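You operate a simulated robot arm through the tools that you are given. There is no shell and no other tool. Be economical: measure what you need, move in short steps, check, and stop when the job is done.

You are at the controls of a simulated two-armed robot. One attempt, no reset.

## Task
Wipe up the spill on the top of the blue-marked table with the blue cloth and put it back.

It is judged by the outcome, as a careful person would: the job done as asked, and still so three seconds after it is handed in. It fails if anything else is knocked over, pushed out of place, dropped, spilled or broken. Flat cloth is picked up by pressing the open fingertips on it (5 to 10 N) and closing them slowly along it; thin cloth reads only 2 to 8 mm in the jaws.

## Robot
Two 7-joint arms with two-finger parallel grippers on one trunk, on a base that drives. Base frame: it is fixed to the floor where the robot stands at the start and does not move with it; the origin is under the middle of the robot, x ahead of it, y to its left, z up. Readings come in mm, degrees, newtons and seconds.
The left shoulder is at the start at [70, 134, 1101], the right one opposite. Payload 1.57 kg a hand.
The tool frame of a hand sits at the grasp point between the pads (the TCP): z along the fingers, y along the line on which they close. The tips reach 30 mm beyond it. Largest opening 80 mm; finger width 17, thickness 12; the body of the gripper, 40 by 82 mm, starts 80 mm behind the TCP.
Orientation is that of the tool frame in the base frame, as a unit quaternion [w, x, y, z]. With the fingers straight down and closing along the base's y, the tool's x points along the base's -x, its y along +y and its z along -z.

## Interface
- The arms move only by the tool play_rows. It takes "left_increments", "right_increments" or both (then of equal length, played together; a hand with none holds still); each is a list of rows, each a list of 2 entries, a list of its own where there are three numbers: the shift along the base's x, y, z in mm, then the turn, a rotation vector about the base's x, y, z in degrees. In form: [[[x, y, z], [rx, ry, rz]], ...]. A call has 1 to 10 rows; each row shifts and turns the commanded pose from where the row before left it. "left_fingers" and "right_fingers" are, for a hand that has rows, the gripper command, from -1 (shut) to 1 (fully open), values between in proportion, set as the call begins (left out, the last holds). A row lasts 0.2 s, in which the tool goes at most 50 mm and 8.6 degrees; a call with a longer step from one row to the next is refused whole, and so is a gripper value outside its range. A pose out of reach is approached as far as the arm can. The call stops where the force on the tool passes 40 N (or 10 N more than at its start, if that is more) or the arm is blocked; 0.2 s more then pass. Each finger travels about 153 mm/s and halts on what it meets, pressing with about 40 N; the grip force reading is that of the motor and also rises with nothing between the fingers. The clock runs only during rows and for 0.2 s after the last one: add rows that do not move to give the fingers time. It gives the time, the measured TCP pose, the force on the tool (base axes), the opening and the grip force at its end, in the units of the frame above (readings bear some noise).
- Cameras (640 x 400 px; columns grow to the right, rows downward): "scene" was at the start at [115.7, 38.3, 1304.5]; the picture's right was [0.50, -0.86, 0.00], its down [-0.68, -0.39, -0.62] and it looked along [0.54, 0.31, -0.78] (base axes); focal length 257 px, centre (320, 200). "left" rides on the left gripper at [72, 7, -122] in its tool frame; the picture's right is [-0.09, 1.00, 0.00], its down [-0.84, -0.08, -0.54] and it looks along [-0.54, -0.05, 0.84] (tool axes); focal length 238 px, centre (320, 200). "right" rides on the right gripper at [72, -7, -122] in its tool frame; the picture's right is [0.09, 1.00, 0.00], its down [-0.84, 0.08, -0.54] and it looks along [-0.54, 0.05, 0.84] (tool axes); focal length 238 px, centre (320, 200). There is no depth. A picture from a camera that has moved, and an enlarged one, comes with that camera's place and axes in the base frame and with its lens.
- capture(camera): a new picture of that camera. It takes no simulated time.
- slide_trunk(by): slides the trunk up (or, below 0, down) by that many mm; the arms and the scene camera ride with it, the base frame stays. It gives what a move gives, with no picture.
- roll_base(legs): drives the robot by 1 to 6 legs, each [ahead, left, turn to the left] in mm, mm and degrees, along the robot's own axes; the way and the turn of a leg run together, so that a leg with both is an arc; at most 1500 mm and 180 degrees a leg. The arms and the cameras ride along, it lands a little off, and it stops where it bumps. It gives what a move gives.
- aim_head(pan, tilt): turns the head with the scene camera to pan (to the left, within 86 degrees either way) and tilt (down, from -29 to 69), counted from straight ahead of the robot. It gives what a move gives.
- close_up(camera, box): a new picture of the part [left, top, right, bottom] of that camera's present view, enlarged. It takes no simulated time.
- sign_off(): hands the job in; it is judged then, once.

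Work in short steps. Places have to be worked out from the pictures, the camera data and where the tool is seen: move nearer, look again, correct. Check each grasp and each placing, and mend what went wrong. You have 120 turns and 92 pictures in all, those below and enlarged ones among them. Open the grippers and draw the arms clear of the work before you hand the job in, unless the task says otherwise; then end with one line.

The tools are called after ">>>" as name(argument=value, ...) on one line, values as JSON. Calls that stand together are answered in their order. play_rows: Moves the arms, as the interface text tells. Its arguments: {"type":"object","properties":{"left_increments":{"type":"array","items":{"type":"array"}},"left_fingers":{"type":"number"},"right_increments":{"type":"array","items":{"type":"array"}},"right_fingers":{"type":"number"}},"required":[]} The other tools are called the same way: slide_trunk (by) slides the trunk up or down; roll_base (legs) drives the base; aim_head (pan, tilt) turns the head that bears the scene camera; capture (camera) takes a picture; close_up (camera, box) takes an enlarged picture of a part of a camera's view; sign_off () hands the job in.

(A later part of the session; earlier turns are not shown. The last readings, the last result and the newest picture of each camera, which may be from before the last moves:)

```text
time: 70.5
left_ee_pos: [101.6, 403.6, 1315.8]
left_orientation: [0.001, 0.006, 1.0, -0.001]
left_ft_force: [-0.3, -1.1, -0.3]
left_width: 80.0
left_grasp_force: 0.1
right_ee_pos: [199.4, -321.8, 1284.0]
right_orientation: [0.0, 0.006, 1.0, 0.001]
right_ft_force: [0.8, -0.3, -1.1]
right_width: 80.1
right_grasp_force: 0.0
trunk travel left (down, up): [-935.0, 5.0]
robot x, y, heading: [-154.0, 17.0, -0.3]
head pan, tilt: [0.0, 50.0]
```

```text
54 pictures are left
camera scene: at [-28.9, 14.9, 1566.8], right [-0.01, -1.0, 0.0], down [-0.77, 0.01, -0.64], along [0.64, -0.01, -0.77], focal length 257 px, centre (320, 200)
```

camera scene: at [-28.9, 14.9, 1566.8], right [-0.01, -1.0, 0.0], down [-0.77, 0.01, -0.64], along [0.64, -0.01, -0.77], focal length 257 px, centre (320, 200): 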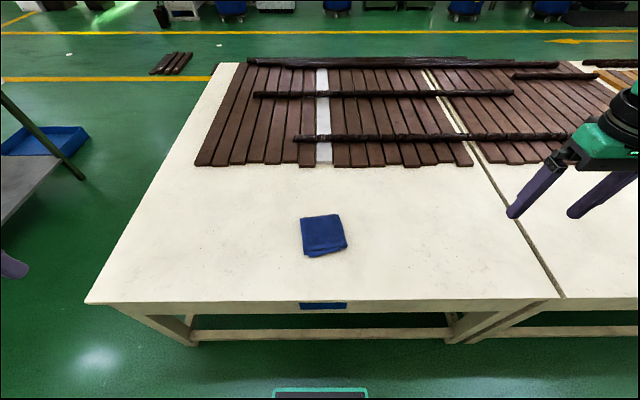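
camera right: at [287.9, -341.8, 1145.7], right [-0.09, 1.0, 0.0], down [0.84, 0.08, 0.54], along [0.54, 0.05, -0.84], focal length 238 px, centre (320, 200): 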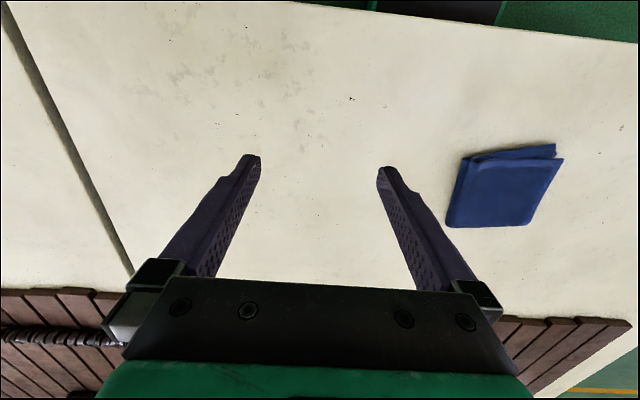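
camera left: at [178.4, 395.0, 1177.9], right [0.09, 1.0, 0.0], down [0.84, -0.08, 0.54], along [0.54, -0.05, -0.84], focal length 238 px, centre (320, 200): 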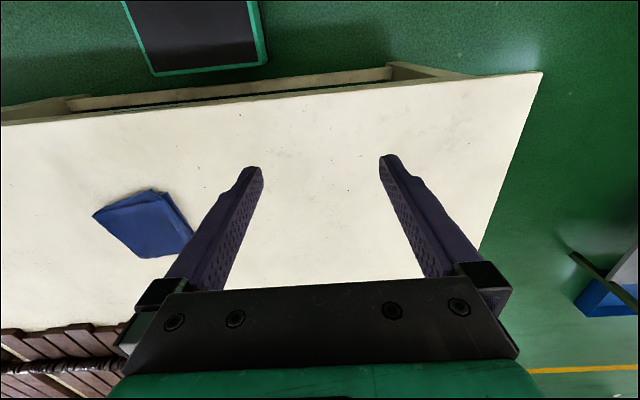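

The whole top is unobstructed now, so I'll enlarge it tile by tile.

>>> close_up(camera="scene", box=[90, 215, 230, 303])

>>> close_up(camera="scene", box=[150, 150, 310, 250])

>>> close_up(camera="scene", box=[220, 225, 350, 306])

>>> close_up(camera="scene", box=[340, 150, 500, 250])

>>> close_up(camera="scene", box=[340, 210, 560, 306])

```text
4.55 times, centred on (160, 259) of scene
camera zoom: at [-28.9, 14.9, 1566.8], right [-0.01, -1.0, 0.0], down [-0.77, 0.01, -0.64], along [0.64, -0.01, -0.77], focal length 1170 px, centre (1047, -68)
```

zoom: 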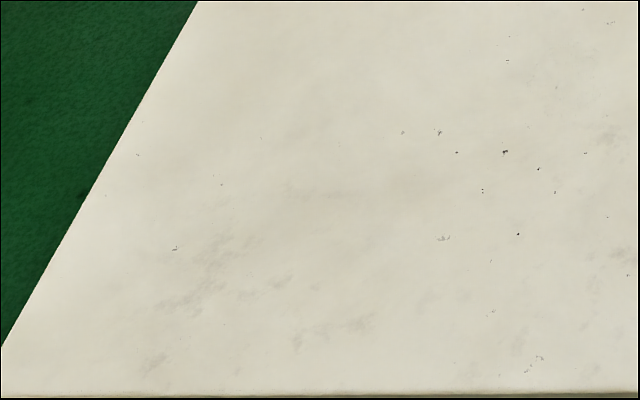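

```text
4.00 times, centred on (230, 200) of scene
camera zoom: at [-28.9, 14.9, 1566.8], right [-0.01, -1.0, 0.0], down [-0.77, 0.01, -0.64], along [0.64, -0.01, -0.77], focal length 1029 px, centre (680, 200)
```

zoom: 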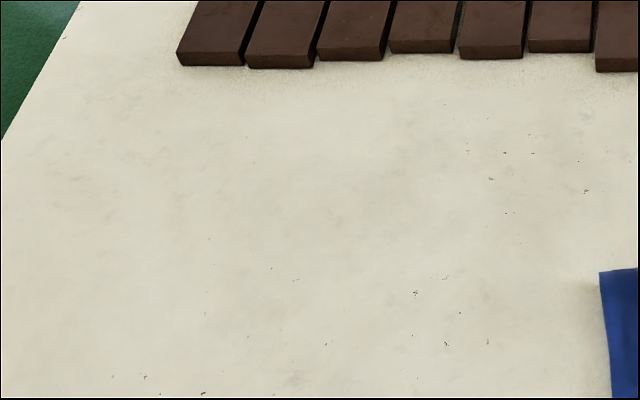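

```text
4.92 times, centred on (285, 266) of scene
camera zoom: at [-28.9, 14.9, 1566.8], right [-0.01, -1.0, 0.0], down [-0.77, 0.01, -0.64], along [0.64, -0.01, -0.77], focal length 1267 px, centre (492, -122)
```

zoom: 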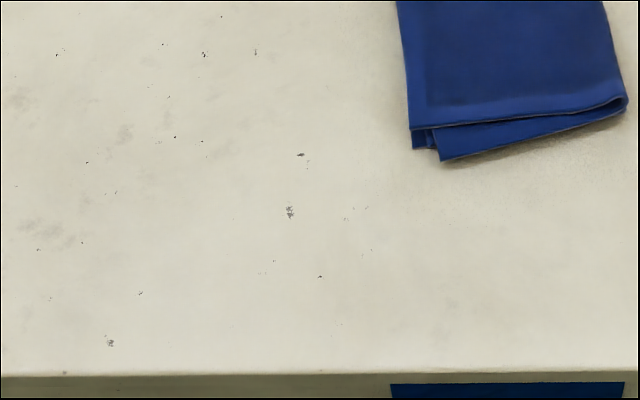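

```text
4.00 times, centred on (420, 200) of scene
camera zoom: at [-28.9, 14.9, 1566.8], right [-0.01, -1.0, 0.0], down [-0.77, 0.01, -0.64], along [0.64, -0.01, -0.77], focal length 1029 px, centre (-80, 200)
```

zoom: 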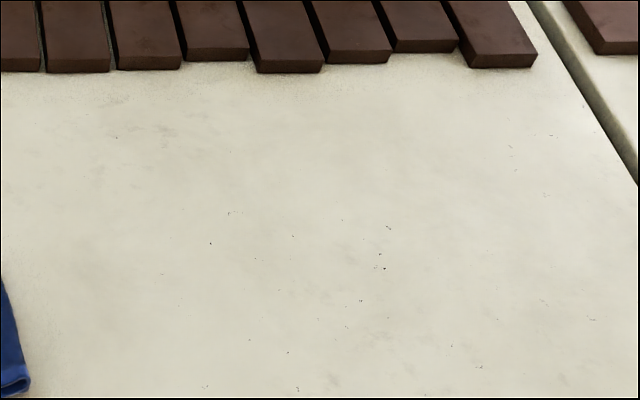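

```text
2.91 times, centred on (450, 258) of scene
camera zoom: at [-28.9, 14.9, 1566.8], right [-0.01, -1.0, 0.0], down [-0.77, 0.01, -0.64], along [0.64, -0.01, -0.77], focal length 749 px, centre (-58, 31)
```

zoom: 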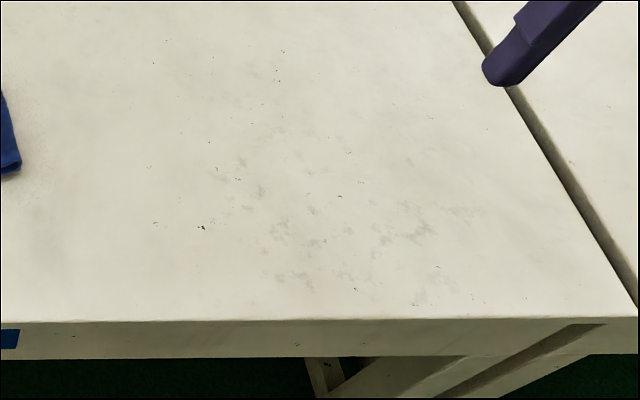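

No spill is visible on any uncovered part, so it may lie under the cloth, which I have to lift anyway. I'll return to the starting place at working height.

>>> roll_base(legs=[[152, -17, 0.3]])

>>> slide_trunk(by=-255)

>>> aim_head(pan=0, tilt=55)

>>> capture(camera="scene")

```text
time: 71.9
left_ee_pos: [248.5, 384.9, 1317.2]
left_orientation: [0.001, 0.005, 1.0, 0.0]
left_ft_force: [-0.5, 0.3, 0.4]
left_width: 79.9
left_grasp_force: 0.1
right_ee_pos: [348.9, -339.1, 1286.6]
right_orientation: [0.002, 0.006, 1.0, -0.001]
right_ft_force: [-0.8, 0.0, 0.5]
right_width: 80.1
right_grasp_force: 0.1
trunk travel left (down, up): [-935.0, 5.0]
robot x, y, heading: [-4.8, -3.5, -0.5]
head pan, tilt: [0.0, 50.0]
```

```text
time: 74.5
left_ee_pos: [252.9, 384.3, 1061.5]
left_orientation: [0.0, 0.005, 1.0, 0.0]
left_ft_force: [-0.4, -0.5, -0.7]
left_width: 80.0
left_grasp_force: 0.1
right_ee_pos: [352.2, -338.8, 1028.8]
right_orientation: [0.0, 0.006, 1.0, 0.0]
right_ft_force: [-0.1, 0.2, -0.8]
right_width: 79.9
right_grasp_force: 0.0
trunk travel left (down, up): [-680.0, 260.0]
robot x, y, heading: [-3.8, -1.8, -0.3]
head pan, tilt: [0.0, 50.0]
```

```text
time: 75.2
left_ee_pos: [253.6, 383.6, 1060.2]
left_orientation: [0.0, 0.005, 1.0, 0.0]
left_ft_force: [-0.9, 0.2, 0.3]
left_width: 80.2
left_grasp_force: 0.1
right_ee_pos: [351.8, -341.2, 1029.2]
right_orientation: [0.0, 0.005, 1.0, 0.001]
right_ft_force: [0.5, 0.2, -0.5]
right_width: 79.9
right_grasp_force: 0.0
trunk travel left (down, up): [-680.0, 260.0]
robot x, y, heading: [-2.1, -4.5, -0.6]
head pan, tilt: [0.0, 55.0]
```

```text
48 pictures are left
camera scene: at [118.8, -3.6, 1305.2], right [-0.01, -1.0, 0.0], down [-0.82, 0.01, -0.57], along [0.57, -0.01, -0.82], focal length 257 px, centre (320, 200)
```

scene: 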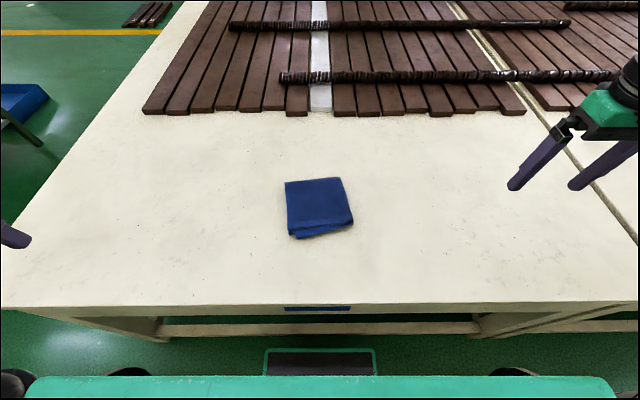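

The cloth spans about x 410–590 and y −90–80, centred near (500, −5). I'll bring the right hand above it and check with the wrist camera.

>>> play_rows(right_increments=[[[18, 42, -15], [0, 0, 0]], [[18, 42, -15], [0, 0, 0]], [[18, 42, -15], [0, 0, 0]], [[18, 42, -15], [0, 0, 0]], [[18, 42, -15], [0, 0, 0]], [[18, 42, -15], [0, 0, 0]], [[18, 42, -15], [0, 0, 0]], [[18, 42, -15], [0, 0, 0]]], right_fingers=1)

>>> capture(camera="right")

>>> capture(camera="scene")

```text
time: 77.0
left_ee_pos: [253.9, 385.3, 1060.7]
left_orientation: [0.0, 0.006, 1.0, -0.001]
left_ft_force: [0.7, 0.6, 0.1]
left_width: 80.1
left_grasp_force: 0.0
right_ee_pos: [497.0, -1.6, 910.0]
right_orientation: [0.0, 0.005, 1.0, -0.001]
right_ft_force: [-0.2, -0.1, -0.1]
right_width: 80.0
right_grasp_force: 0.0
trunk travel left (down, up): [-680.0, 260.0]
robot x, y, heading: [-3.0, -2.9, -0.4]
head pan, tilt: [0.0, 55.0]
```

```text
47 pictures are left
camera right: at [426.2, -7.6, 1030.8], right [-0.08, 1.0, 0.0], down [0.84, 0.07, 0.54], along [0.54, 0.04, -0.84], focal length 238 px, centre (320, 200)
```

right: 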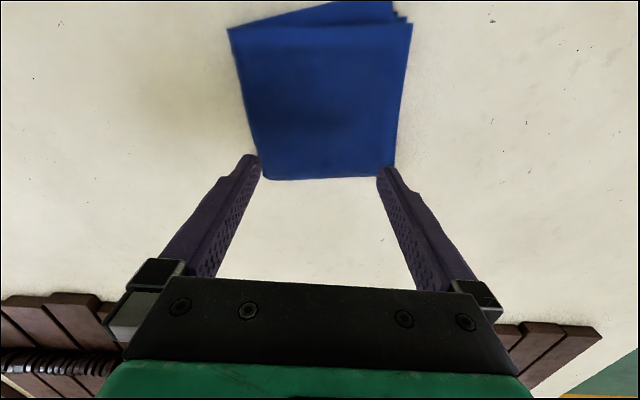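

```text
46 pictures are left
camera scene: at [119.6, -1.1, 1305.1], right [-0.01, -1.0, 0.0], down [-0.82, 0.01, -0.57], along [0.57, -0.01, -0.82], focal length 257 px, centre (320, 200)
```

scene: 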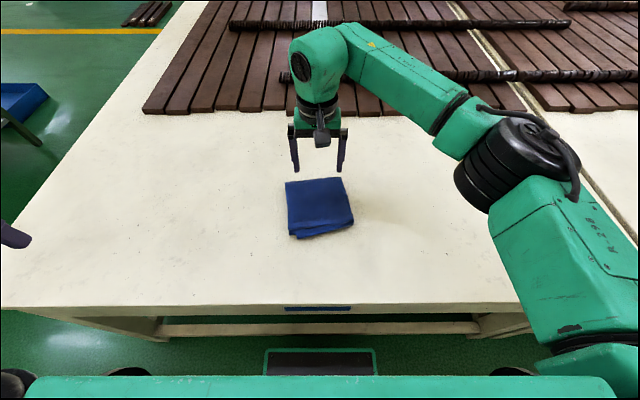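

The hand is centred over the cloth at about (493, 0). I'll lower the fingers to just above it.

>>> play_rows(right_increments=[[[0, 0, -35], [0, 0, 0]], [[0, 0, -35], [0, 0, 0]], [[0, 0, -35], [0, 0, 0]], [[0, 0, -28], [0, 0, 0]]])

>>> play_rows(right_increments=[[[0, 0, -4], [0, 0, 0]], [[0, 0, -4], [0, 0, 0]], [[0, 0, 0], [0, 0, 0]]])

```text
time: 77.9
left_ee_pos: [250.2, 384.1, 1063.2]
left_orientation: [0.002, 0.007, 1.0, 0.001]
left_ft_force: [0.2, 0.1, -0.6]
left_width: 80.1
left_grasp_force: 0.1
right_ee_pos: [496.7, -2.4, 805.2]
right_orientation: [0.003, 0.006, 1.0, 0.005]
right_ft_force: [-3.8, -3.0, 18.8]
right_width: 79.3
right_grasp_force: 0.0
trunk travel left (down, up): [-680.0, 260.0]
robot x, y, heading: [-4.3, -1.8, -0.6]
head pan, tilt: [0.0, 55.0]
stopped in row 4 (right hand): the force on the tool passed its limit (the readings are from after the stop); the commanded pose is now the measured one
```

```text
time: 78.4
left_ee_pos: [249.2, 383.0, 1062.1]
left_orientation: [0.002, 0.006, 1.0, 0.0]
left_ft_force: [1.0, -0.5, -0.5]
left_width: 80.3
left_grasp_force: 0.1
right_ee_pos: [500.3, -1.3, 805.3]
right_orientation: [0.007, 0.007, 1.0, 0.007]
right_ft_force: [-7.0, -3.7, 29.9]
right_width: 79.0
right_grasp_force: 0.0
trunk travel left (down, up): [-680.0, 260.0]
robot x, y, heading: [-4.7, -4.8, -0.8]
head pan, tilt: [0.0, 55.0]
stopped in row 2 (right hand): the force on the tool passed its limit (the readings are from after the stop); the commanded pose is now the measured one
```

Contact came at TCP height 805, putting the tips at about 775, far higher than expected. I'll back off slightly and look.

>>> play_rows(right_increments=[[[0, 0, 10], [0, 0, 0]], [[0, 0, 5], [0, 0, 0]]])

>>> capture(camera="scene")

>>> capture(camera="right")

```text
time: 79.0
left_ee_pos: [253.3, 382.9, 1061.1]
left_orientation: [0.001, 0.006, 1.0, 0.0]
left_ft_force: [0.6, 0.3, -0.3]
left_width: 80.1
left_grasp_force: 0.1
right_ee_pos: [501.6, -2.6, 814.6]
right_orientation: [0.005, 0.008, 1.0, 0.005]
right_ft_force: [0.8, 0.3, -0.2]
right_width: 80.2
right_grasp_force: 0.1
trunk travel left (down, up): [-680.0, 260.0]
robot x, y, heading: [-3.0, -2.2, -0.5]
head pan, tilt: [0.0, 55.0]
```

```text
45 pictures are left
camera scene: at [118.3, -3.8, 1304.9], right [-0.01, -1.0, 0.0], down [-0.82, 0.01, -0.57], along [0.57, -0.01, -0.82], focal length 257 px, centre (320, 200)
```

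scene: 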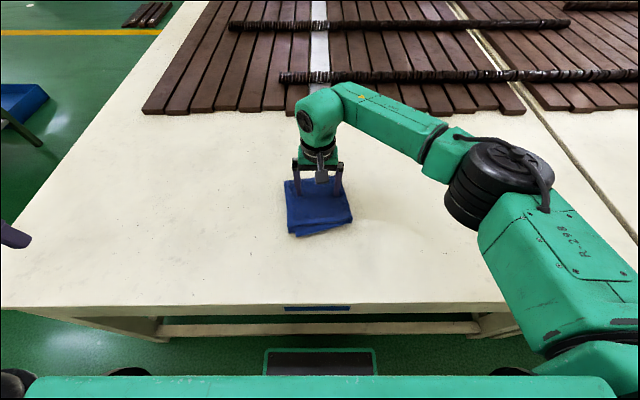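

```text
44 pictures are left
camera right: at [429.2, -9.9, 935.9], right [-0.08, 1.0, 0.01], down [0.83, 0.06, 0.55], along [0.55, 0.05, -0.83], focal length 238 px, centre (320, 200)
```

right: 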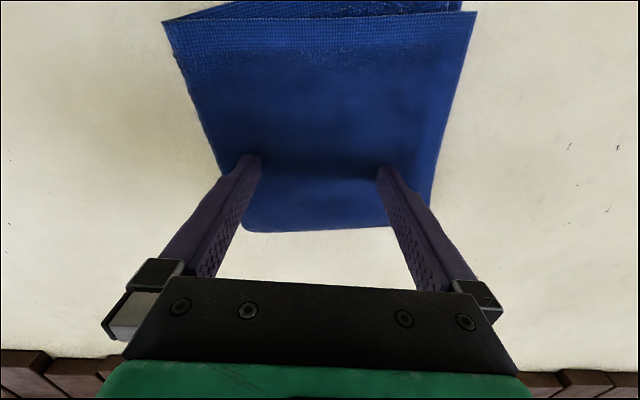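

The pictures agree that the cloth's top is around z 765–790, so it's a puffy folded stack rather than a flat sheet. I'll come down gently for a 5–10 N press.

>>> play_rows(right_increments=[[[0, 0, -4], [0, 0, 0]], [[0, 0, -3], [0, 0, 0]], [[0, 0, 0], [0, 0, 0]]])

```text
time: 79.8
left_ee_pos: [253.1, 384.2, 1059.9]
left_orientation: [0.001, 0.006, 1.0, -0.001]
left_ft_force: [0.0, 0.6, 0.1]
left_width: 79.9
left_grasp_force: 0.1
right_ee_pos: [501.5, -3.0, 809.0]
right_orientation: [0.005, 0.007, 1.0, 0.006]
right_ft_force: [0.4, -1.0, 5.2]
right_width: 79.4
right_grasp_force: 0.1
trunk travel left (down, up): [-680.0, 260.0]
robot x, y, heading: [-1.9, -2.5, -0.7]
head pan, tilt: [0.0, 55.0]
```

The press reads 5 N. I'll close the fingers in steps.

>>> play_rows(right_increments=[[[0, 0, -2], [0, 0, 0]], [[0, 0, 0], [0, 0, 0]]], right_fingers=0.6)

>>> play_rows(right_increments=[[[0, 0, 0], [0, 0, 0]]], right_fingers=0.3)

>>> play_rows(right_increments=[[[0, 0, 0], [0, 0, 0]]], right_fingers=0)

>>> capture(camera="right")

```text
time: 80.4
left_ee_pos: [252.3, 385.1, 1060.3]
left_orientation: [0.001, 0.005, 1.0, 0.0]
left_ft_force: [-1.0, -0.2, -0.1]
left_width: 80.2
left_grasp_force: 0.2
right_ee_pos: [501.5, -2.5, 807.2]
right_orientation: [0.006, 0.006, 1.0, 0.006]
right_ft_force: [0.2, 0.3, 8.0]
right_width: 62.5
right_grasp_force: 0.1
trunk travel left (down, up): [-680.0, 260.0]
robot x, y, heading: [-5.4, -2.7, -0.7]
head pan, tilt: [0.0, 55.0]
```

```text
time: 80.8
left_ee_pos: [252.4, 383.9, 1061.5]
left_orientation: [0.001, 0.006, 1.0, 0.0]
left_ft_force: [-0.2, -0.2, 0.6]
left_width: 80.0
left_grasp_force: 0.0
right_ee_pos: [499.7, -1.9, 807.4]
right_orientation: [0.006, 0.006, 1.0, 0.006]
right_ft_force: [-1.0, 0.3, 8.4]
right_width: 50.8
right_grasp_force: 0.0
trunk travel left (down, up): [-680.0, 260.0]
robot x, y, heading: [-4.8, -2.4, -0.7]
head pan, tilt: [0.0, 55.0]
```

```text
time: 81.2
left_ee_pos: [252.0, 384.1, 1061.1]
left_orientation: [0.001, 0.005, 1.0, -0.001]
left_ft_force: [-0.3, 0.4, 0.6]
left_width: 79.8
left_grasp_force: 0.0
right_ee_pos: [501.2, -2.8, 807.9]
right_orientation: [0.006, 0.006, 1.0, 0.007]
right_ft_force: [-0.8, 0.4, 7.8]
right_width: 39.5
right_grasp_force: 0.1
trunk travel left (down, up): [-680.0, 260.0]
robot x, y, heading: [-2.2, 1.4, -1.0]
head pan, tilt: [0.0, 55.0]
```

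```text
43 pictures are left
camera right: at [428.5, -9.7, 928.1], right [-0.08, 1.0, 0.01], down [0.83, 0.06, 0.55], along [0.55, 0.05, -0.83], focal length 238 px, centre (320, 200)
```

right: 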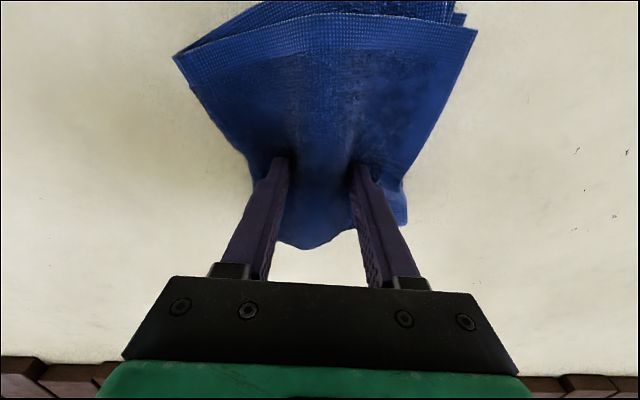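

The top is gathering well between the fingers. I'll finish closing.

>>> play_rows(right_increments=[[[0, 0, 0], [0, 0, 0]]], right_fingers=-0.4)

>>> play_rows(right_increments=[[[0, 0, 0], [0, 0, 0]], [[0, 0, 0], [0, 0, 0]]], right_fingers=-1)

>>> capture(camera="right")

```text
time: 81.6
left_ee_pos: [252.8, 384.2, 1060.8]
left_orientation: [0.0, 0.006, 1.0, 0.0]
left_ft_force: [-0.4, -0.4, 0.6]
left_width: 79.8
left_grasp_force: 0.0
right_ee_pos: [500.6, -3.2, 807.4]
right_orientation: [0.007, 0.006, 1.0, 0.007]
right_ft_force: [-0.4, -0.8, 8.3]
right_width: 25.0
right_grasp_force: 6.7
trunk travel left (down, up): [-680.0, 260.0]
robot x, y, heading: [-2.6, -2.4, -0.7]
head pan, tilt: [0.0, 55.0]
```

```text
time: 82.2
left_ee_pos: [251.7, 384.2, 1061.1]
left_orientation: [0.0, 0.006, 1.0, 0.0]
left_ft_force: [0.1, -0.6, 0.1]
left_width: 80.1
left_grasp_force: 0.1
right_ee_pos: [500.4, -1.8, 806.4]
right_orientation: [0.007, 0.006, 1.0, 0.005]
right_ft_force: [0.5, -0.1, 9.8]
right_width: 16.6
right_grasp_force: 31.4
trunk travel left (down, up): [-680.0, 260.0]
robot x, y, heading: [-1.0, -3.0, -0.4]
head pan, tilt: [0.0, 55.0]
```

```text
42 pictures are left
camera right: at [428.3, -9.8, 928.3], right [-0.08, 1.0, 0.01], down [0.83, 0.06, 0.55], along [0.55, 0.05, -0.83], focal length 238 px, centre (320, 200)
```

right: 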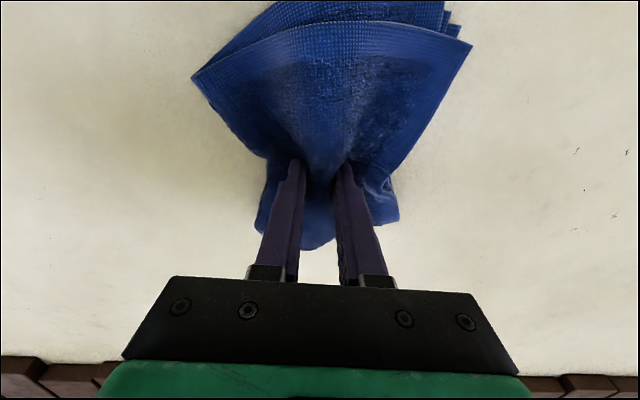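

Width is 16.6 mm at 31 N, so several layers are held. I'll lift and see what hangs and what is underneath.

>>> play_rows(right_increments=[[[0, 0, 15], [0, 0, 0]], [[0, 0, 20], [0, 0, 0]], [[0, 0, 25], [0, 0, 0]], [[0, 0, 30], [0, 0, 0]], [[0, 0, 30], [0, 0, 0]], [[0, 0, 0], [0, 0, 0]]])

>>> capture(camera="scene")

>>> capture(camera="right")

```text
time: 83.6
left_ee_pos: [253.4, 383.7, 1061.1]
left_orientation: [0.0, 0.006, 1.0, 0.0]
left_ft_force: [0.2, 0.0, 0.7]
left_width: 80.0
left_grasp_force: 0.0
right_ee_pos: [500.0, -0.5, 926.8]
right_orientation: [0.004, 0.007, 1.0, 0.006]
right_ft_force: [0.9, 0.1, 0.8]
right_width: 15.9
right_grasp_force: 31.8
trunk travel left (down, up): [-680.0, 260.0]
robot x, y, heading: [-1.3, -2.1, -0.3]
head pan, tilt: [0.0, 55.0]
```

```text
41 pictures are left
camera scene: at [119.5, -3.7, 1305.1], right [-0.01, -1.0, 0.0], down [-0.82, 0.01, -0.57], along [0.57, -0.01, -0.82], focal length 257 px, centre (320, 200)
```

scene: 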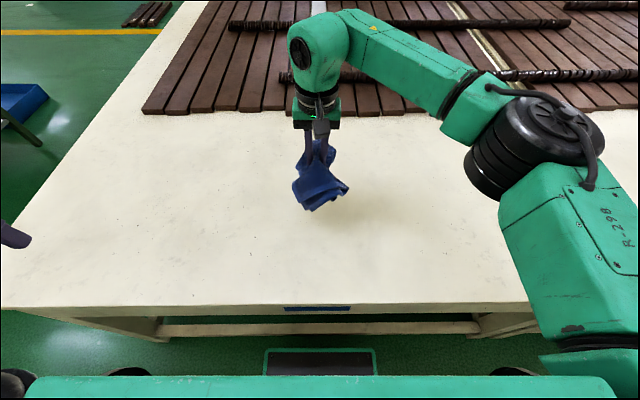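

```text
40 pictures are left
camera right: at [428.7, -8.6, 1047.1], right [-0.08, 1.0, 0.01], down [0.83, 0.06, 0.55], along [0.55, 0.05, -0.83], focal length 238 px, centre (320, 200)
```

right: 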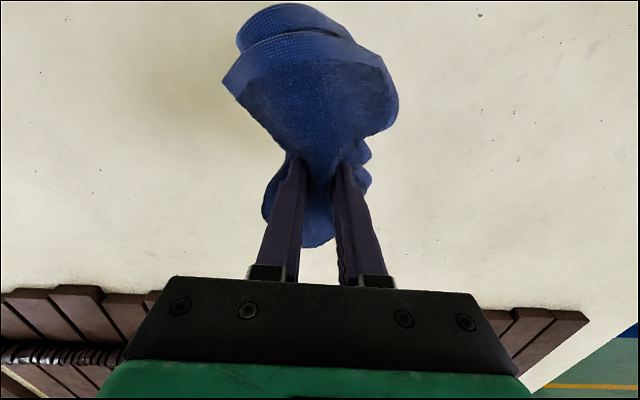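

The whole folded cloth came up as one bundle, and there is no spill under it. The grey blotchy clusters near (370, −470) and (344, 624) are the only candidates left, so I'll enlarge both from this lower camera.

>>> aim_head(pan=55, tilt=45)

>>> close_up(camera="scene", box=[200, 130, 440, 280])

>>> aim_head(pan=-40, tilt=60)

>>> capture(camera="scene")

```text
time: 84.9
left_ee_pos: [253.8, 384.2, 1061.3]
left_orientation: [0.001, 0.006, 1.0, -0.001]
left_ft_force: [1.3, 0.0, 0.9]
left_width: 79.6
left_grasp_force: 0.0
right_ee_pos: [500.0, -2.6, 926.2]
right_orientation: [0.006, 0.006, 1.0, 0.006]
right_ft_force: [-0.6, 0.6, -0.4]
right_width: 16.1
right_grasp_force: 31.3
trunk travel left (down, up): [-680.0, 260.0]
robot x, y, heading: [-1.0, 0.7, -0.7]
head pan, tilt: [55.0, 45.0]
```

```text
2.67 times, centred on (320, 205) of scene
camera zoom: at [94.4, 63.2, 1318.5], right [0.81, -0.58, 0.0], down [-0.41, -0.57, -0.71], along [0.41, 0.57, -0.71], focal length 686 px, centre (320, 187)
```

zoom: 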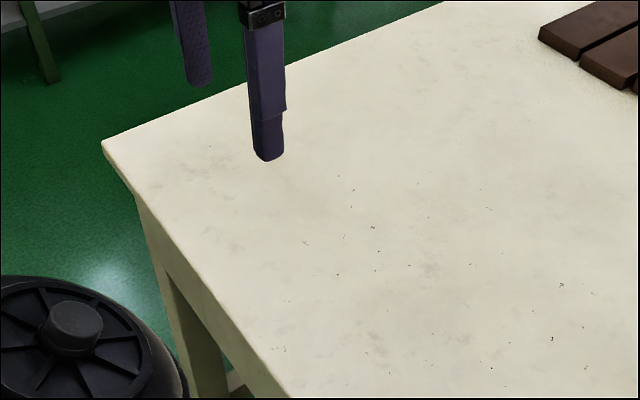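

```text
time: 86.6
left_ee_pos: [253.4, 384.0, 1060.6]
left_orientation: [0.0, 0.007, 1.0, 0.0]
left_ft_force: [0.8, 0.5, -0.4]
left_width: 80.1
left_grasp_force: 0.0
right_ee_pos: [500.2, -0.9, 925.9]
right_orientation: [0.004, 0.007, 1.0, 0.006]
right_ft_force: [-0.2, 0.6, -0.3]
right_width: 16.0
right_grasp_force: 31.8
trunk travel left (down, up): [-680.0, 260.0]
robot x, y, heading: [-5.3, -1.8, -0.5]
head pan, tilt: [-40.0, 60.0]
```

```text
38 pictures are left
camera scene: at [97.6, -46.2, 1299.1], right [-0.65, -0.76, 0.0], down [-0.66, 0.56, -0.5], along [0.38, -0.33, -0.87], focal length 257 px, centre (320, 200)
```

scene: 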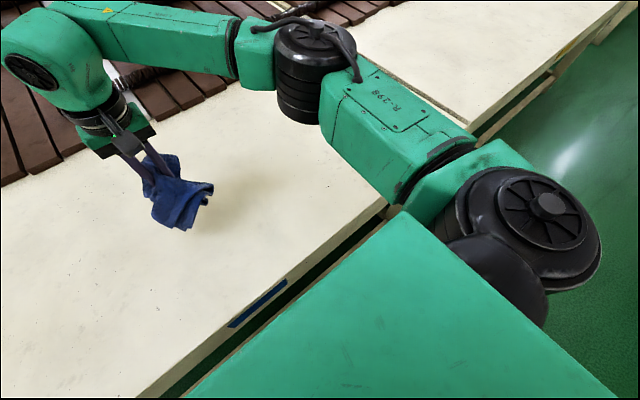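

Nothing there either. A clear film should show at a grazing angle, so I'll back away with the cloth held, lower the trunk and look along the top.

>>> roll_base(legs=[[-420, 0, 0]])

>>> aim_head(pan=0, tilt=15)

>>> slide_trunk(by=-330)

>>> capture(camera="scene")

```text
time: 89.2
left_ee_pos: [-170.9, 388.6, 1059.9]
left_orientation: [0.0, 0.008, 1.0, 0.001]
left_ft_force: [-0.2, -0.4, -0.5]
left_width: 79.9
left_grasp_force: 0.0
right_ee_pos: [75.5, 2.3, 926.2]
right_orientation: [0.006, 0.008, 1.0, 0.006]
right_ft_force: [0.0, -0.4, -1.1]
right_width: 16.1
right_grasp_force: 31.1
trunk travel left (down, up): [-680.0, 260.0]
robot x, y, heading: [-429.6, 0.9, -0.7]
head pan, tilt: [-40.0, 60.0]
```

```text
time: 90.3
left_ee_pos: [-171.4, 387.3, 1061.7]
left_orientation: [0.0, 0.007, 1.0, 0.0]
left_ft_force: [-0.2, 0.5, -0.5]
left_width: 80.1
left_grasp_force: 0.0
right_ee_pos: [74.9, 2.1, 925.1]
right_orientation: [0.006, 0.008, 1.0, 0.005]
right_ft_force: [-1.1, 0.2, -0.3]
right_width: 16.0
right_grasp_force: 31.8
trunk travel left (down, up): [-680.0, 260.0]
robot x, y, heading: [-431.5, 6.3, -0.8]
head pan, tilt: [0.0, 15.0]
```

```text
time: 93.5
left_ee_pos: [-170.8, 388.0, 730.8]
left_orientation: [0.0, 0.009, 1.0, 0.001]
left_ft_force: [-0.4, -1.0, -0.1]
left_width: 79.7
left_grasp_force: 0.0
right_ee_pos: [74.5, 3.4, 596.7]
right_orientation: [0.005, 0.008, 1.0, 0.006]
right_ft_force: [0.7, -0.4, 0.3]
right_width: 15.9
right_grasp_force: 31.6
trunk travel left (down, up): [-350.0, 590.0]
robot x, y, heading: [-425.9, 3.6, -0.9]
head pan, tilt: [0.0, 15.0]
```

```text
37 pictures are left
camera scene: at [-285.7, 1.1, 1035.4], right [-0.01, -1.0, 0.0], down [-0.26, 0.0, -0.97], along [0.97, -0.01, -0.26], focal length 257 px, centre (320, 200)
```

scene: 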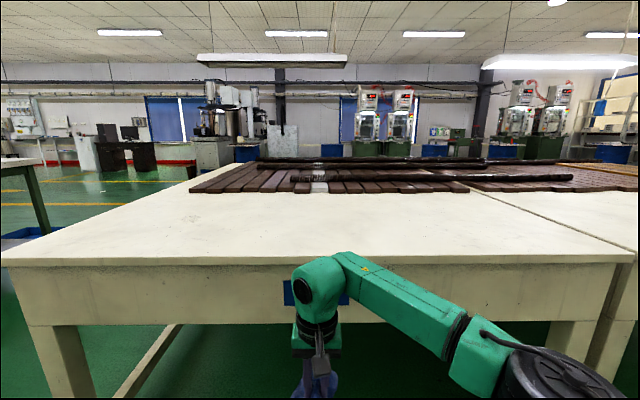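

Still no sheen. I'll raise the trunk and drive round the left end of the table to see the far side and the parts hidden behind the slats and rolls.

>>> slide_trunk(by=580)

>>> roll_base(legs=[[0, 1380, 0.9], [1500, 0, 0]])

>>> aim_head(pan=-75, tilt=35)

>>> capture(camera="scene")

```text
refused: 580 is not a number from -400 to 400
```

```text
time: 107.5
left_ee_pos: [1339.3, 1796.8, 730.7]
left_orientation: [0.0, -0.011, 1.0, -0.001]
left_ft_force: [0.1, -0.7, 1.1]
left_width: 80.0
left_grasp_force: 0.1
right_ee_pos: [1598.6, 1420.8, 594.5]
right_orientation: [0.005, -0.012, 1.0, 0.006]
right_ft_force: [0.0, -0.8, -0.5]
right_width: 16.1
right_grasp_force: 30.9
trunk travel left (down, up): [-350.0, 590.0]
robot x, y, heading: [1100.6, 1402.6, 1.2]
head pan, tilt: [0.0, 15.0]
```

```text
time: 109.0
left_ee_pos: [1339.0, 1795.6, 730.9]
left_orientation: [0.0, -0.011, 1.0, 0.0]
left_ft_force: [0.7, 0.3, -1.1]
left_width: 80.2
left_grasp_force: 0.2
right_ee_pos: [1599.8, 1419.8, 595.7]
right_orientation: [0.005, -0.01, 1.0, 0.006]
right_ft_force: [0.7, -0.3, -0.9]
right_width: 15.9
right_grasp_force: 31.4
trunk travel left (down, up): [-350.0, 590.0]
robot x, y, heading: [1094.7, 1402.3, 1.6]
head pan, tilt: [-75.0, 35.0]
```

```text
36 pictures are left
camera scene: at [1171.2, 1317.6, 1003.4], right [-0.96, -0.28, 0.0], down [-0.16, 0.55, -0.82], along [0.23, -0.79, -0.57], focal length 257 px, centre (320, 200)
```

scene: 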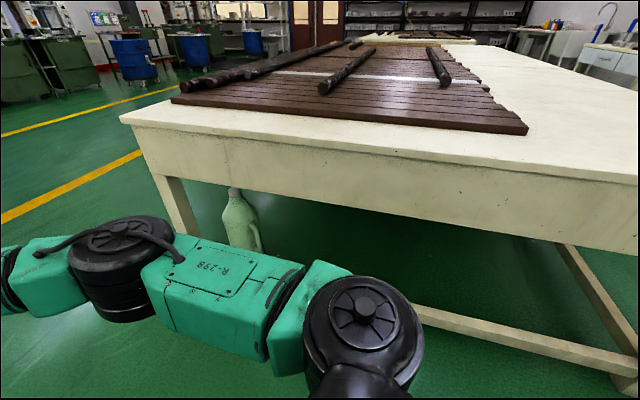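

The trunk raise was refused for being too large a step, though the drive went clear. I'll raise it now in an allowed step and look again.

>>> slide_trunk(by=400)

>>> capture(camera="scene")

>>> close_up(camera="scene", box=[150, 20, 470, 220])

```text
time: 112.8
left_ee_pos: [1339.0, 1795.7, 1131.8]
left_orientation: [0.0, -0.012, 1.0, 0.0]
left_ft_force: [-0.4, 0.3, 0.4]
left_width: 79.8
left_grasp_force: 0.0
right_ee_pos: [1600.0, 1419.2, 995.5]
right_orientation: [0.006, -0.01, 1.0, 0.006]
right_ft_force: [-0.1, -0.9, -0.5]
right_width: 16.0
right_grasp_force: 31.7
trunk travel left (down, up): [-750.0, 190.0]
robot x, y, heading: [1098.8, 1401.4, 1.3]
head pan, tilt: [-75.0, 35.0]
```

```text
35 pictures are left
camera scene: at [1171.2, 1317.7, 1403.4], right [-0.96, -0.28, 0.0], down [-0.16, 0.55, -0.82], along [0.23, -0.79, -0.57], focal length 257 px, centre (320, 200)
```

scene: 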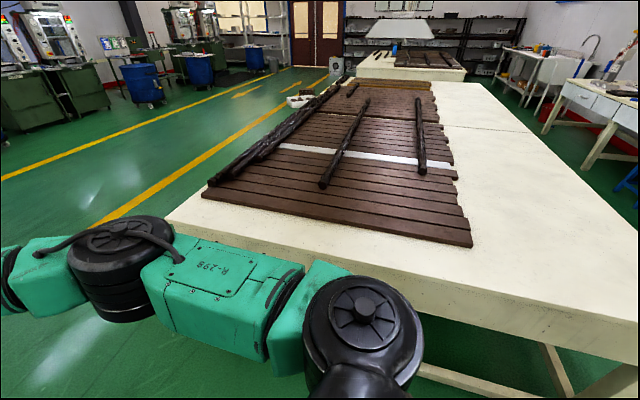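

```text
2.00 times, centred on (310, 120) of scene
camera zoom: at [1171.2, 1317.7, 1403.4], right [-0.96, -0.28, 0.0], down [-0.16, 0.55, -0.82], along [0.23, -0.79, -0.57], focal length 515 px, centre (340, 360)
```

zoom: 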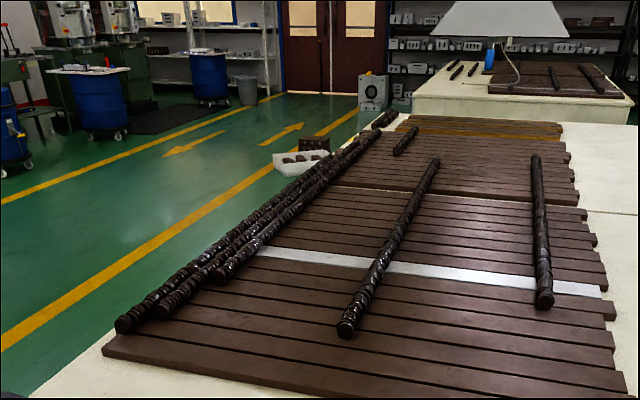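

The far side shows nothing. From this side I can inspect the bare part with light coming from another direction.

>>> close_up(camera="scene", box=[420, 80, 640, 320])

>>> aim_head(pan=-86, tilt=30)

>>> capture(camera="scene")

>>> aim_head(pan=70, tilt=35)

>>> capture(camera="scene")

```text
1.67 times, centred on (530, 200) of scene
camera zoom: at [1171.2, 1317.7, 1403.4], right [-0.96, -0.28, 0.0], down [-0.16, 0.55, -0.82], along [0.23, -0.79, -0.57], focal length 429 px, centre (-30, 200)
```

zoom: 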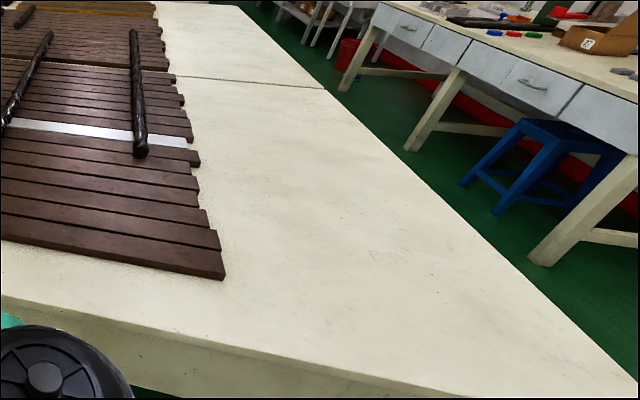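

```text
time: 113.6
left_ee_pos: [1338.8, 1796.7, 1131.5]
left_orientation: [0.0, -0.011, 1.0, 0.0]
left_ft_force: [-0.6, 0.1, -0.5]
left_width: 79.8
left_grasp_force: 0.0
right_ee_pos: [1599.5, 1417.9, 994.5]
right_orientation: [0.006, -0.01, 1.0, 0.006]
right_ft_force: [-0.8, 1.2, -0.4]
right_width: 15.8
right_grasp_force: 31.4
trunk travel left (down, up): [-750.0, 190.0]
robot x, y, heading: [1094.3, 1398.3, 1.3]
head pan, tilt: [-85.9, 30.0]
```

```text
32 pictures are left
camera scene: at [1155.0, 1312.1, 1411.2], right [-1.0, -0.09, 0.0], down [-0.05, 0.5, -0.87], along [0.08, -0.86, -0.5], focal length 257 px, centre (320, 200)
```

scene: 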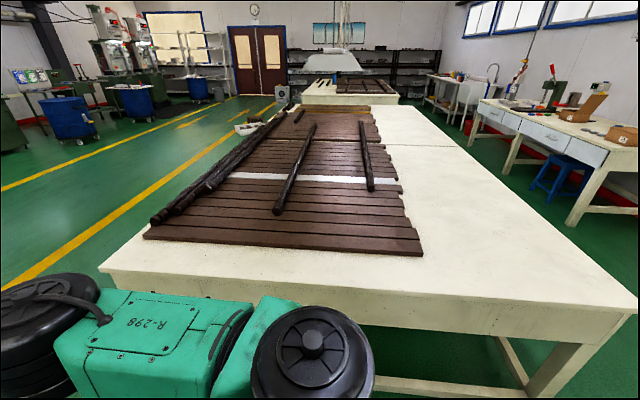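

```text
time: 116.0
left_ee_pos: [1338.8, 1796.4, 1131.0]
left_orientation: [0.0, -0.011, 1.0, 0.0]
left_ft_force: [-0.1, 0.3, -1.2]
left_width: 80.1
left_grasp_force: 0.2
right_ee_pos: [1599.5, 1420.2, 995.6]
right_orientation: [0.006, -0.011, 1.0, 0.006]
right_ft_force: [0.1, -0.8, -0.4]
right_width: 15.9
right_grasp_force: 31.5
trunk travel left (down, up): [-750.0, 190.0]
robot x, y, heading: [1093.1, 1401.0, 1.3]
head pan, tilt: [70.0, 35.0]
```

```text
31 pictures are left
camera scene: at [1174.6, 1485.6, 1403.4], right [0.95, -0.32, 0.0], down [-0.18, -0.54, -0.82], along [0.26, 0.78, -0.57], focal length 257 px, centre (320, 200)
```

scene: 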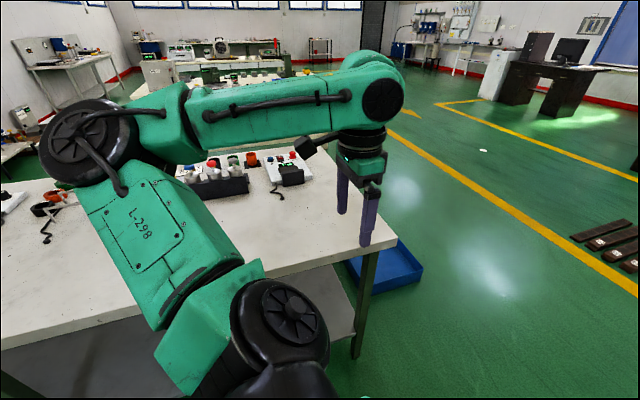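

The whole blue table top is clean from here too. I'll check the other tables farther to the left for a blue mark, raising the trunk first and turning clear of the bench.

>>> slide_trunk(by=185)

>>> roll_base(legs=[[900, 0, 0], [0, 0, 90]])

>>> aim_head(pan=10, tilt=22)

>>> capture(camera="scene")

```text
time: 118.0
left_ee_pos: [1340.0, 1795.5, 1314.8]
left_orientation: [0.0, -0.011, 1.0, 0.001]
left_ft_force: [0.0, 0.1, 0.6]
left_width: 79.9
left_grasp_force: 0.1
right_ee_pos: [1598.6, 1418.9, 1181.1]
right_orientation: [0.005, -0.01, 1.0, 0.006]
right_ft_force: [0.4, 0.8, -0.7]
right_width: 16.2
right_grasp_force: 31.6
trunk travel left (down, up): [-935.0, 5.0]
robot x, y, heading: [1094.1, 1405.1, 1.3]
head pan, tilt: [70.0, 35.0]
```

```text
time: 126.6
left_ee_pos: [1607.2, 1670.4, 1317.4]
left_orientation: [-0.001, 0.717, -0.697, 0.0]
left_ft_force: [-0.8, 0.8, 0.0]
left_width: 80.4
left_grasp_force: 0.0
right_ee_pos: [1981.8, 1933.0, 1180.9]
right_orientation: [0.001, 0.717, -0.697, -0.007]
right_ft_force: [-0.2, -0.4, 0.2]
right_width: 13.5
right_grasp_force: 30.3
trunk travel left (down, up): [-935.0, 5.0]
robot x, y, heading: [2003.2, 1427.7, 91.7]
head pan, tilt: [70.0, 35.0]
```

```text
time: 127.9
left_ee_pos: [1608.1, 1669.7, 1316.0]
left_orientation: [0.0, 0.718, -0.697, 0.0]
left_ft_force: [0.6, 0.2, -0.7]
left_width: 80.2
left_grasp_force: 0.1
right_ee_pos: [1981.6, 1932.3, 1180.2]
right_orientation: [0.001, 0.717, -0.697, -0.008]
right_ft_force: [0.9, -1.8, -0.3]
right_width: 14.0
right_grasp_force: 30.7
trunk travel left (down, up): [-935.0, 5.0]
robot x, y, heading: [2003.1, 1428.3, 91.5]
head pan, tilt: [10.0, 22.0]
```

```text
30 pictures are left
camera scene: at [1983.5, 1570.5, 1609.0], right [0.98, 0.2, 0.0], down [0.08, -0.37, -0.93], along [-0.19, 0.91, -0.38], focal length 257 px, centre (320, 200)
```

scene: 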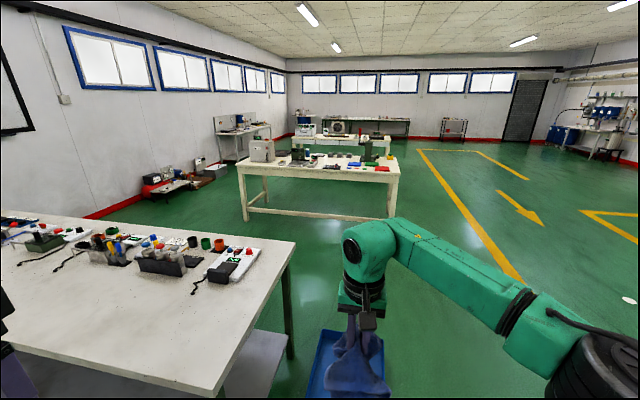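

No blue mark here, and the grip has eased from 16 to 13.5 mm, so I'll move smoothly. I'll return to the front aisle and check the orange table and the far slat table properly.

>>> roll_base(legs=[[0, 0, -91.5], [-1200, 0, 0], [-1200, 0, 0], [0, -1400, 0], [0, -1450, 0]])

>>> aim_head(pan=0, tilt=42)

>>> capture(camera="scene")

```text
time: 157.1
left_ee_pos: [-170.7, -1047.1, 1315.4]
left_orientation: [0.0, 0.001, 1.0, 0.0]
left_ft_force: [-0.5, -0.3, 0.3]
left_width: 80.1
left_grasp_force: 0.0
right_ee_pos: [79.2, -1430.1, 1180.4]
right_orientation: [0.005, 0.001, 1.0, 0.007]
right_ft_force: [-0.1, 0.1, 0.3]
right_width: 12.6
right_grasp_force: 29.5
trunk travel left (down, up): [-935.0, 5.0]
robot x, y, heading: [-426.3, -1436.8, 0.0]
head pan, tilt: [10.0, 22.0]
```

```text
time: 157.9
left_ee_pos: [-170.7, -1046.9, 1317.4]
left_orientation: [0.001, 0.002, 1.0, 0.0]
left_ft_force: [-0.5, -0.1, 0.3]
left_width: 79.9
left_grasp_force: 0.0
right_ee_pos: [80.0, -1430.4, 1180.4]
right_orientation: [0.005, 0.0, 1.0, 0.007]
right_ft_force: [-0.2, 1.0, -0.2]
right_width: 12.9
right_grasp_force: 29.6
trunk travel left (down, up): [-935.0, 5.0]
robot x, y, heading: [-426.2, -1437.0, -0.0]
head pan, tilt: [0.0, 42.0]
```

```text
29 pictures are left
camera scene: at [-289.5, -1436.7, 1577.9], right [0.0, -1.0, 0.0], down [-0.67, 0.0, -0.74], along [0.74, 0.0, -0.67], focal length 257 px, centre (320, 200)
```

scene: 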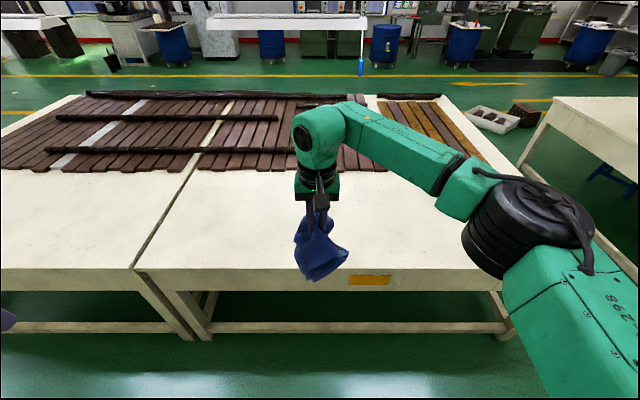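

The orange table is clean as well. Next is the far slat table.

>>> aim_head(pan=-60, tilt=20)

>>> capture(camera="scene")

```text
time: 159.2
left_ee_pos: [-170.3, -1047.8, 1316.5]
left_orientation: [0.0, 0.001, 1.0, 0.0]
left_ft_force: [0.4, 0.5, -0.2]
left_width: 79.9
left_grasp_force: 0.1
right_ee_pos: [80.1, -1430.1, 1180.2]
right_orientation: [0.006, 0.001, 1.0, 0.006]
right_ft_force: [0.3, 0.0, -0.7]
right_width: 13.0
right_grasp_force: 29.6
trunk travel left (down, up): [-935.0, 5.0]
robot x, y, heading: [-425.4, -1432.5, 0.0]
head pan, tilt: [-60.0, 20.0]
```

```text
28 pictures are left
camera scene: at [-326.5, -1517.1, 1612.2], right [-0.87, -0.5, 0.0], down [-0.17, 0.3, -0.94], along [0.47, -0.81, -0.34], focal length 257 px, centre (320, 200)
```

scene: 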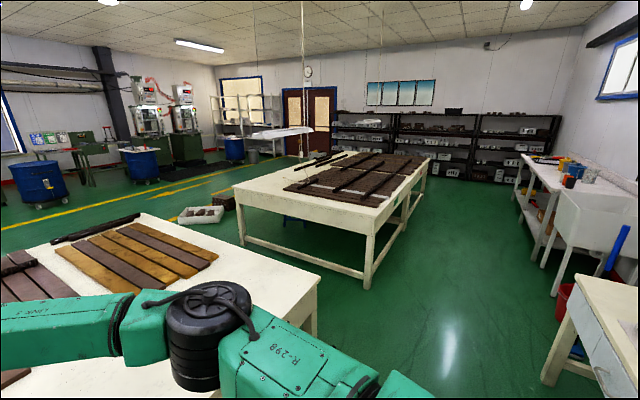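

There's no mark there, so only the blue table fits. I'll go back to its front and examine the bare top at low angles, enlarged.

>>> roll_base(legs=[[0, 1434, 0]])

>>> aim_head(pan=0, tilt=20)

>>> slide_trunk(by=-390)

>>> close_up(camera="scene", box=[0, 130, 320, 330])

>>> close_up(camera="scene", box=[320, 130, 640, 330])

```text
time: 166.3
left_ee_pos: [-144.0, 369.5, 1316.1]
left_orientation: [0.001, 0.012, 1.0, 0.001]
left_ft_force: [0.6, -0.2, -0.4]
left_width: 79.9
left_grasp_force: 0.0
right_ee_pos: [98.4, -17.9, 1180.8]
right_orientation: [0.005, 0.013, 1.0, 0.006]
right_ft_force: [-0.1, -0.3, -0.1]
right_width: 12.8
right_grasp_force: 29.9
trunk travel left (down, up): [-935.0, 5.0]
robot x, y, heading: [-405.6, -12.9, -1.5]
head pan, tilt: [-60.0, 20.0]
```

```text
time: 167.6
left_ee_pos: [-143.7, 370.7, 1317.2]
left_orientation: [0.001, 0.012, 1.0, 0.0]
left_ft_force: [0.2, 0.3, -0.4]
left_width: 79.6
left_grasp_force: 0.1
right_ee_pos: [99.7, -18.4, 1181.4]
right_orientation: [0.006, 0.013, 1.0, 0.006]
right_ft_force: [0.4, 0.2, -0.8]
right_width: 12.7
right_grasp_force: 30.3
trunk travel left (down, up): [-935.0, 5.0]
robot x, y, heading: [-406.8, -8.6, -1.5]
head pan, tilt: [0.0, 20.0]
```

```text
time: 171.3
left_ee_pos: [-143.1, 371.4, 926.3]
left_orientation: [0.001, 0.012, 1.0, 0.0]
left_ft_force: [0.4, -0.7, -0.3]
left_width: 80.0
left_grasp_force: 0.1
right_ee_pos: [98.7, -17.0, 791.7]
right_orientation: [0.005, 0.013, 1.0, 0.006]
right_ft_force: [-0.3, 0.1, -1.1]
right_width: 12.9
right_grasp_force: 30.3
trunk travel left (down, up): [-545.0, 395.0]
robot x, y, heading: [-404.9, -10.2, -1.6]
head pan, tilt: [0.0, 20.0]
```

```text
2.00 times, centred on (160, 230) of scene
camera zoom: at [-262.3, -15.2, 1222.3], right [-0.02, -1.0, 0.0], down [-0.34, 0.01, -0.94], along [0.94, -0.02, -0.34], focal length 515 px, centre (640, 140)
```

zoom: 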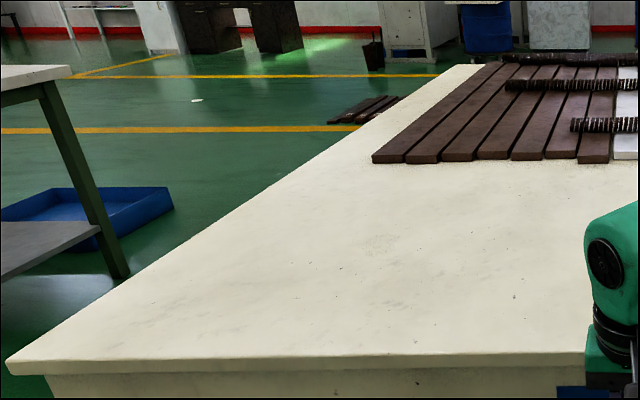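

```text
2.00 times, centred on (480, 230) of scene
camera zoom: at [-262.3, -15.2, 1222.3], right [-0.02, -1.0, 0.0], down [-0.34, 0.01, -0.94], along [0.94, -0.02, -0.34], focal length 515 px, centre (0, 140)
```

zoom: 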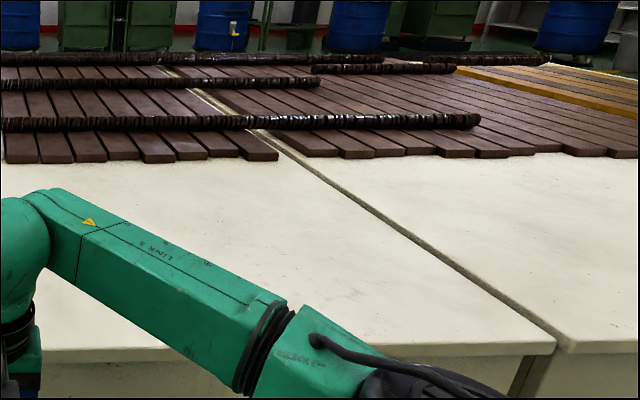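

There's a faint stippled patch at about (545, 420), and I recall a similar texture in an earlier wrist picture. I'll enlarge it.

>>> close_up(camera="scene", box=[140, 220, 260, 295])

>>> aim_head(pan=25, tilt=25)

>>> close_up(camera="scene", box=[240, 140, 480, 290])

```text
5.33 times, centred on (200, 258) of scene
camera zoom: at [-262.3, -15.2, 1222.3], right [-0.02, -1.0, 0.0], down [-0.34, 0.01, -0.94], along [0.94, -0.02, -0.34], focal length 1372 px, centre (960, -107)
```

zoom: 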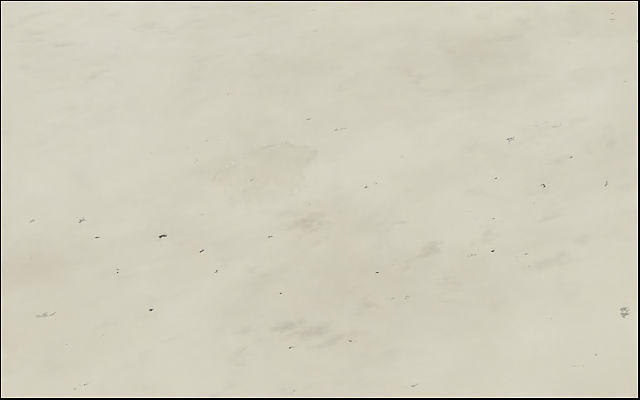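

```text
time: 172.2
left_ee_pos: [-143.8, 371.3, 925.2]
left_orientation: [0.0, 0.012, 1.0, 0.0]
left_ft_force: [0.0, 0.3, -0.2]
left_width: 80.0
left_grasp_force: 0.0
right_ee_pos: [97.6, -17.4, 792.1]
right_orientation: [0.005, 0.013, 1.0, 0.006]
right_ft_force: [0.4, 0.6, 0.2]
right_width: 12.6
right_grasp_force: 29.4
trunk travel left (down, up): [-545.0, 395.0]
robot x, y, heading: [-407.9, -10.6, -1.4]
head pan, tilt: [25.0, 25.0]
```

```text
2.67 times, centred on (360, 215) of scene
camera zoom: at [-270.9, 23.9, 1214.1], right [0.4, -0.92, 0.0], down [-0.39, -0.17, -0.91], along [0.83, 0.36, -0.42], focal length 686 px, centre (213, 160)
```

zoom: 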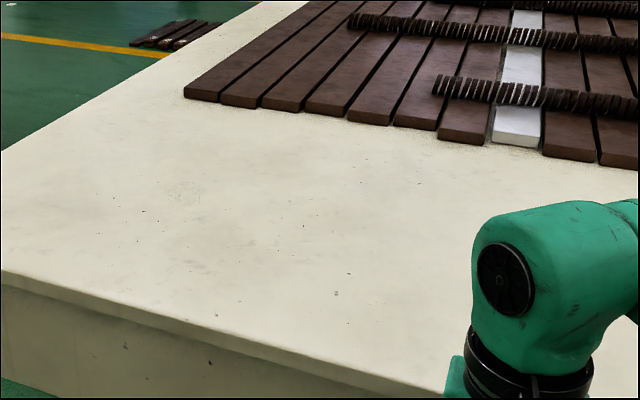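

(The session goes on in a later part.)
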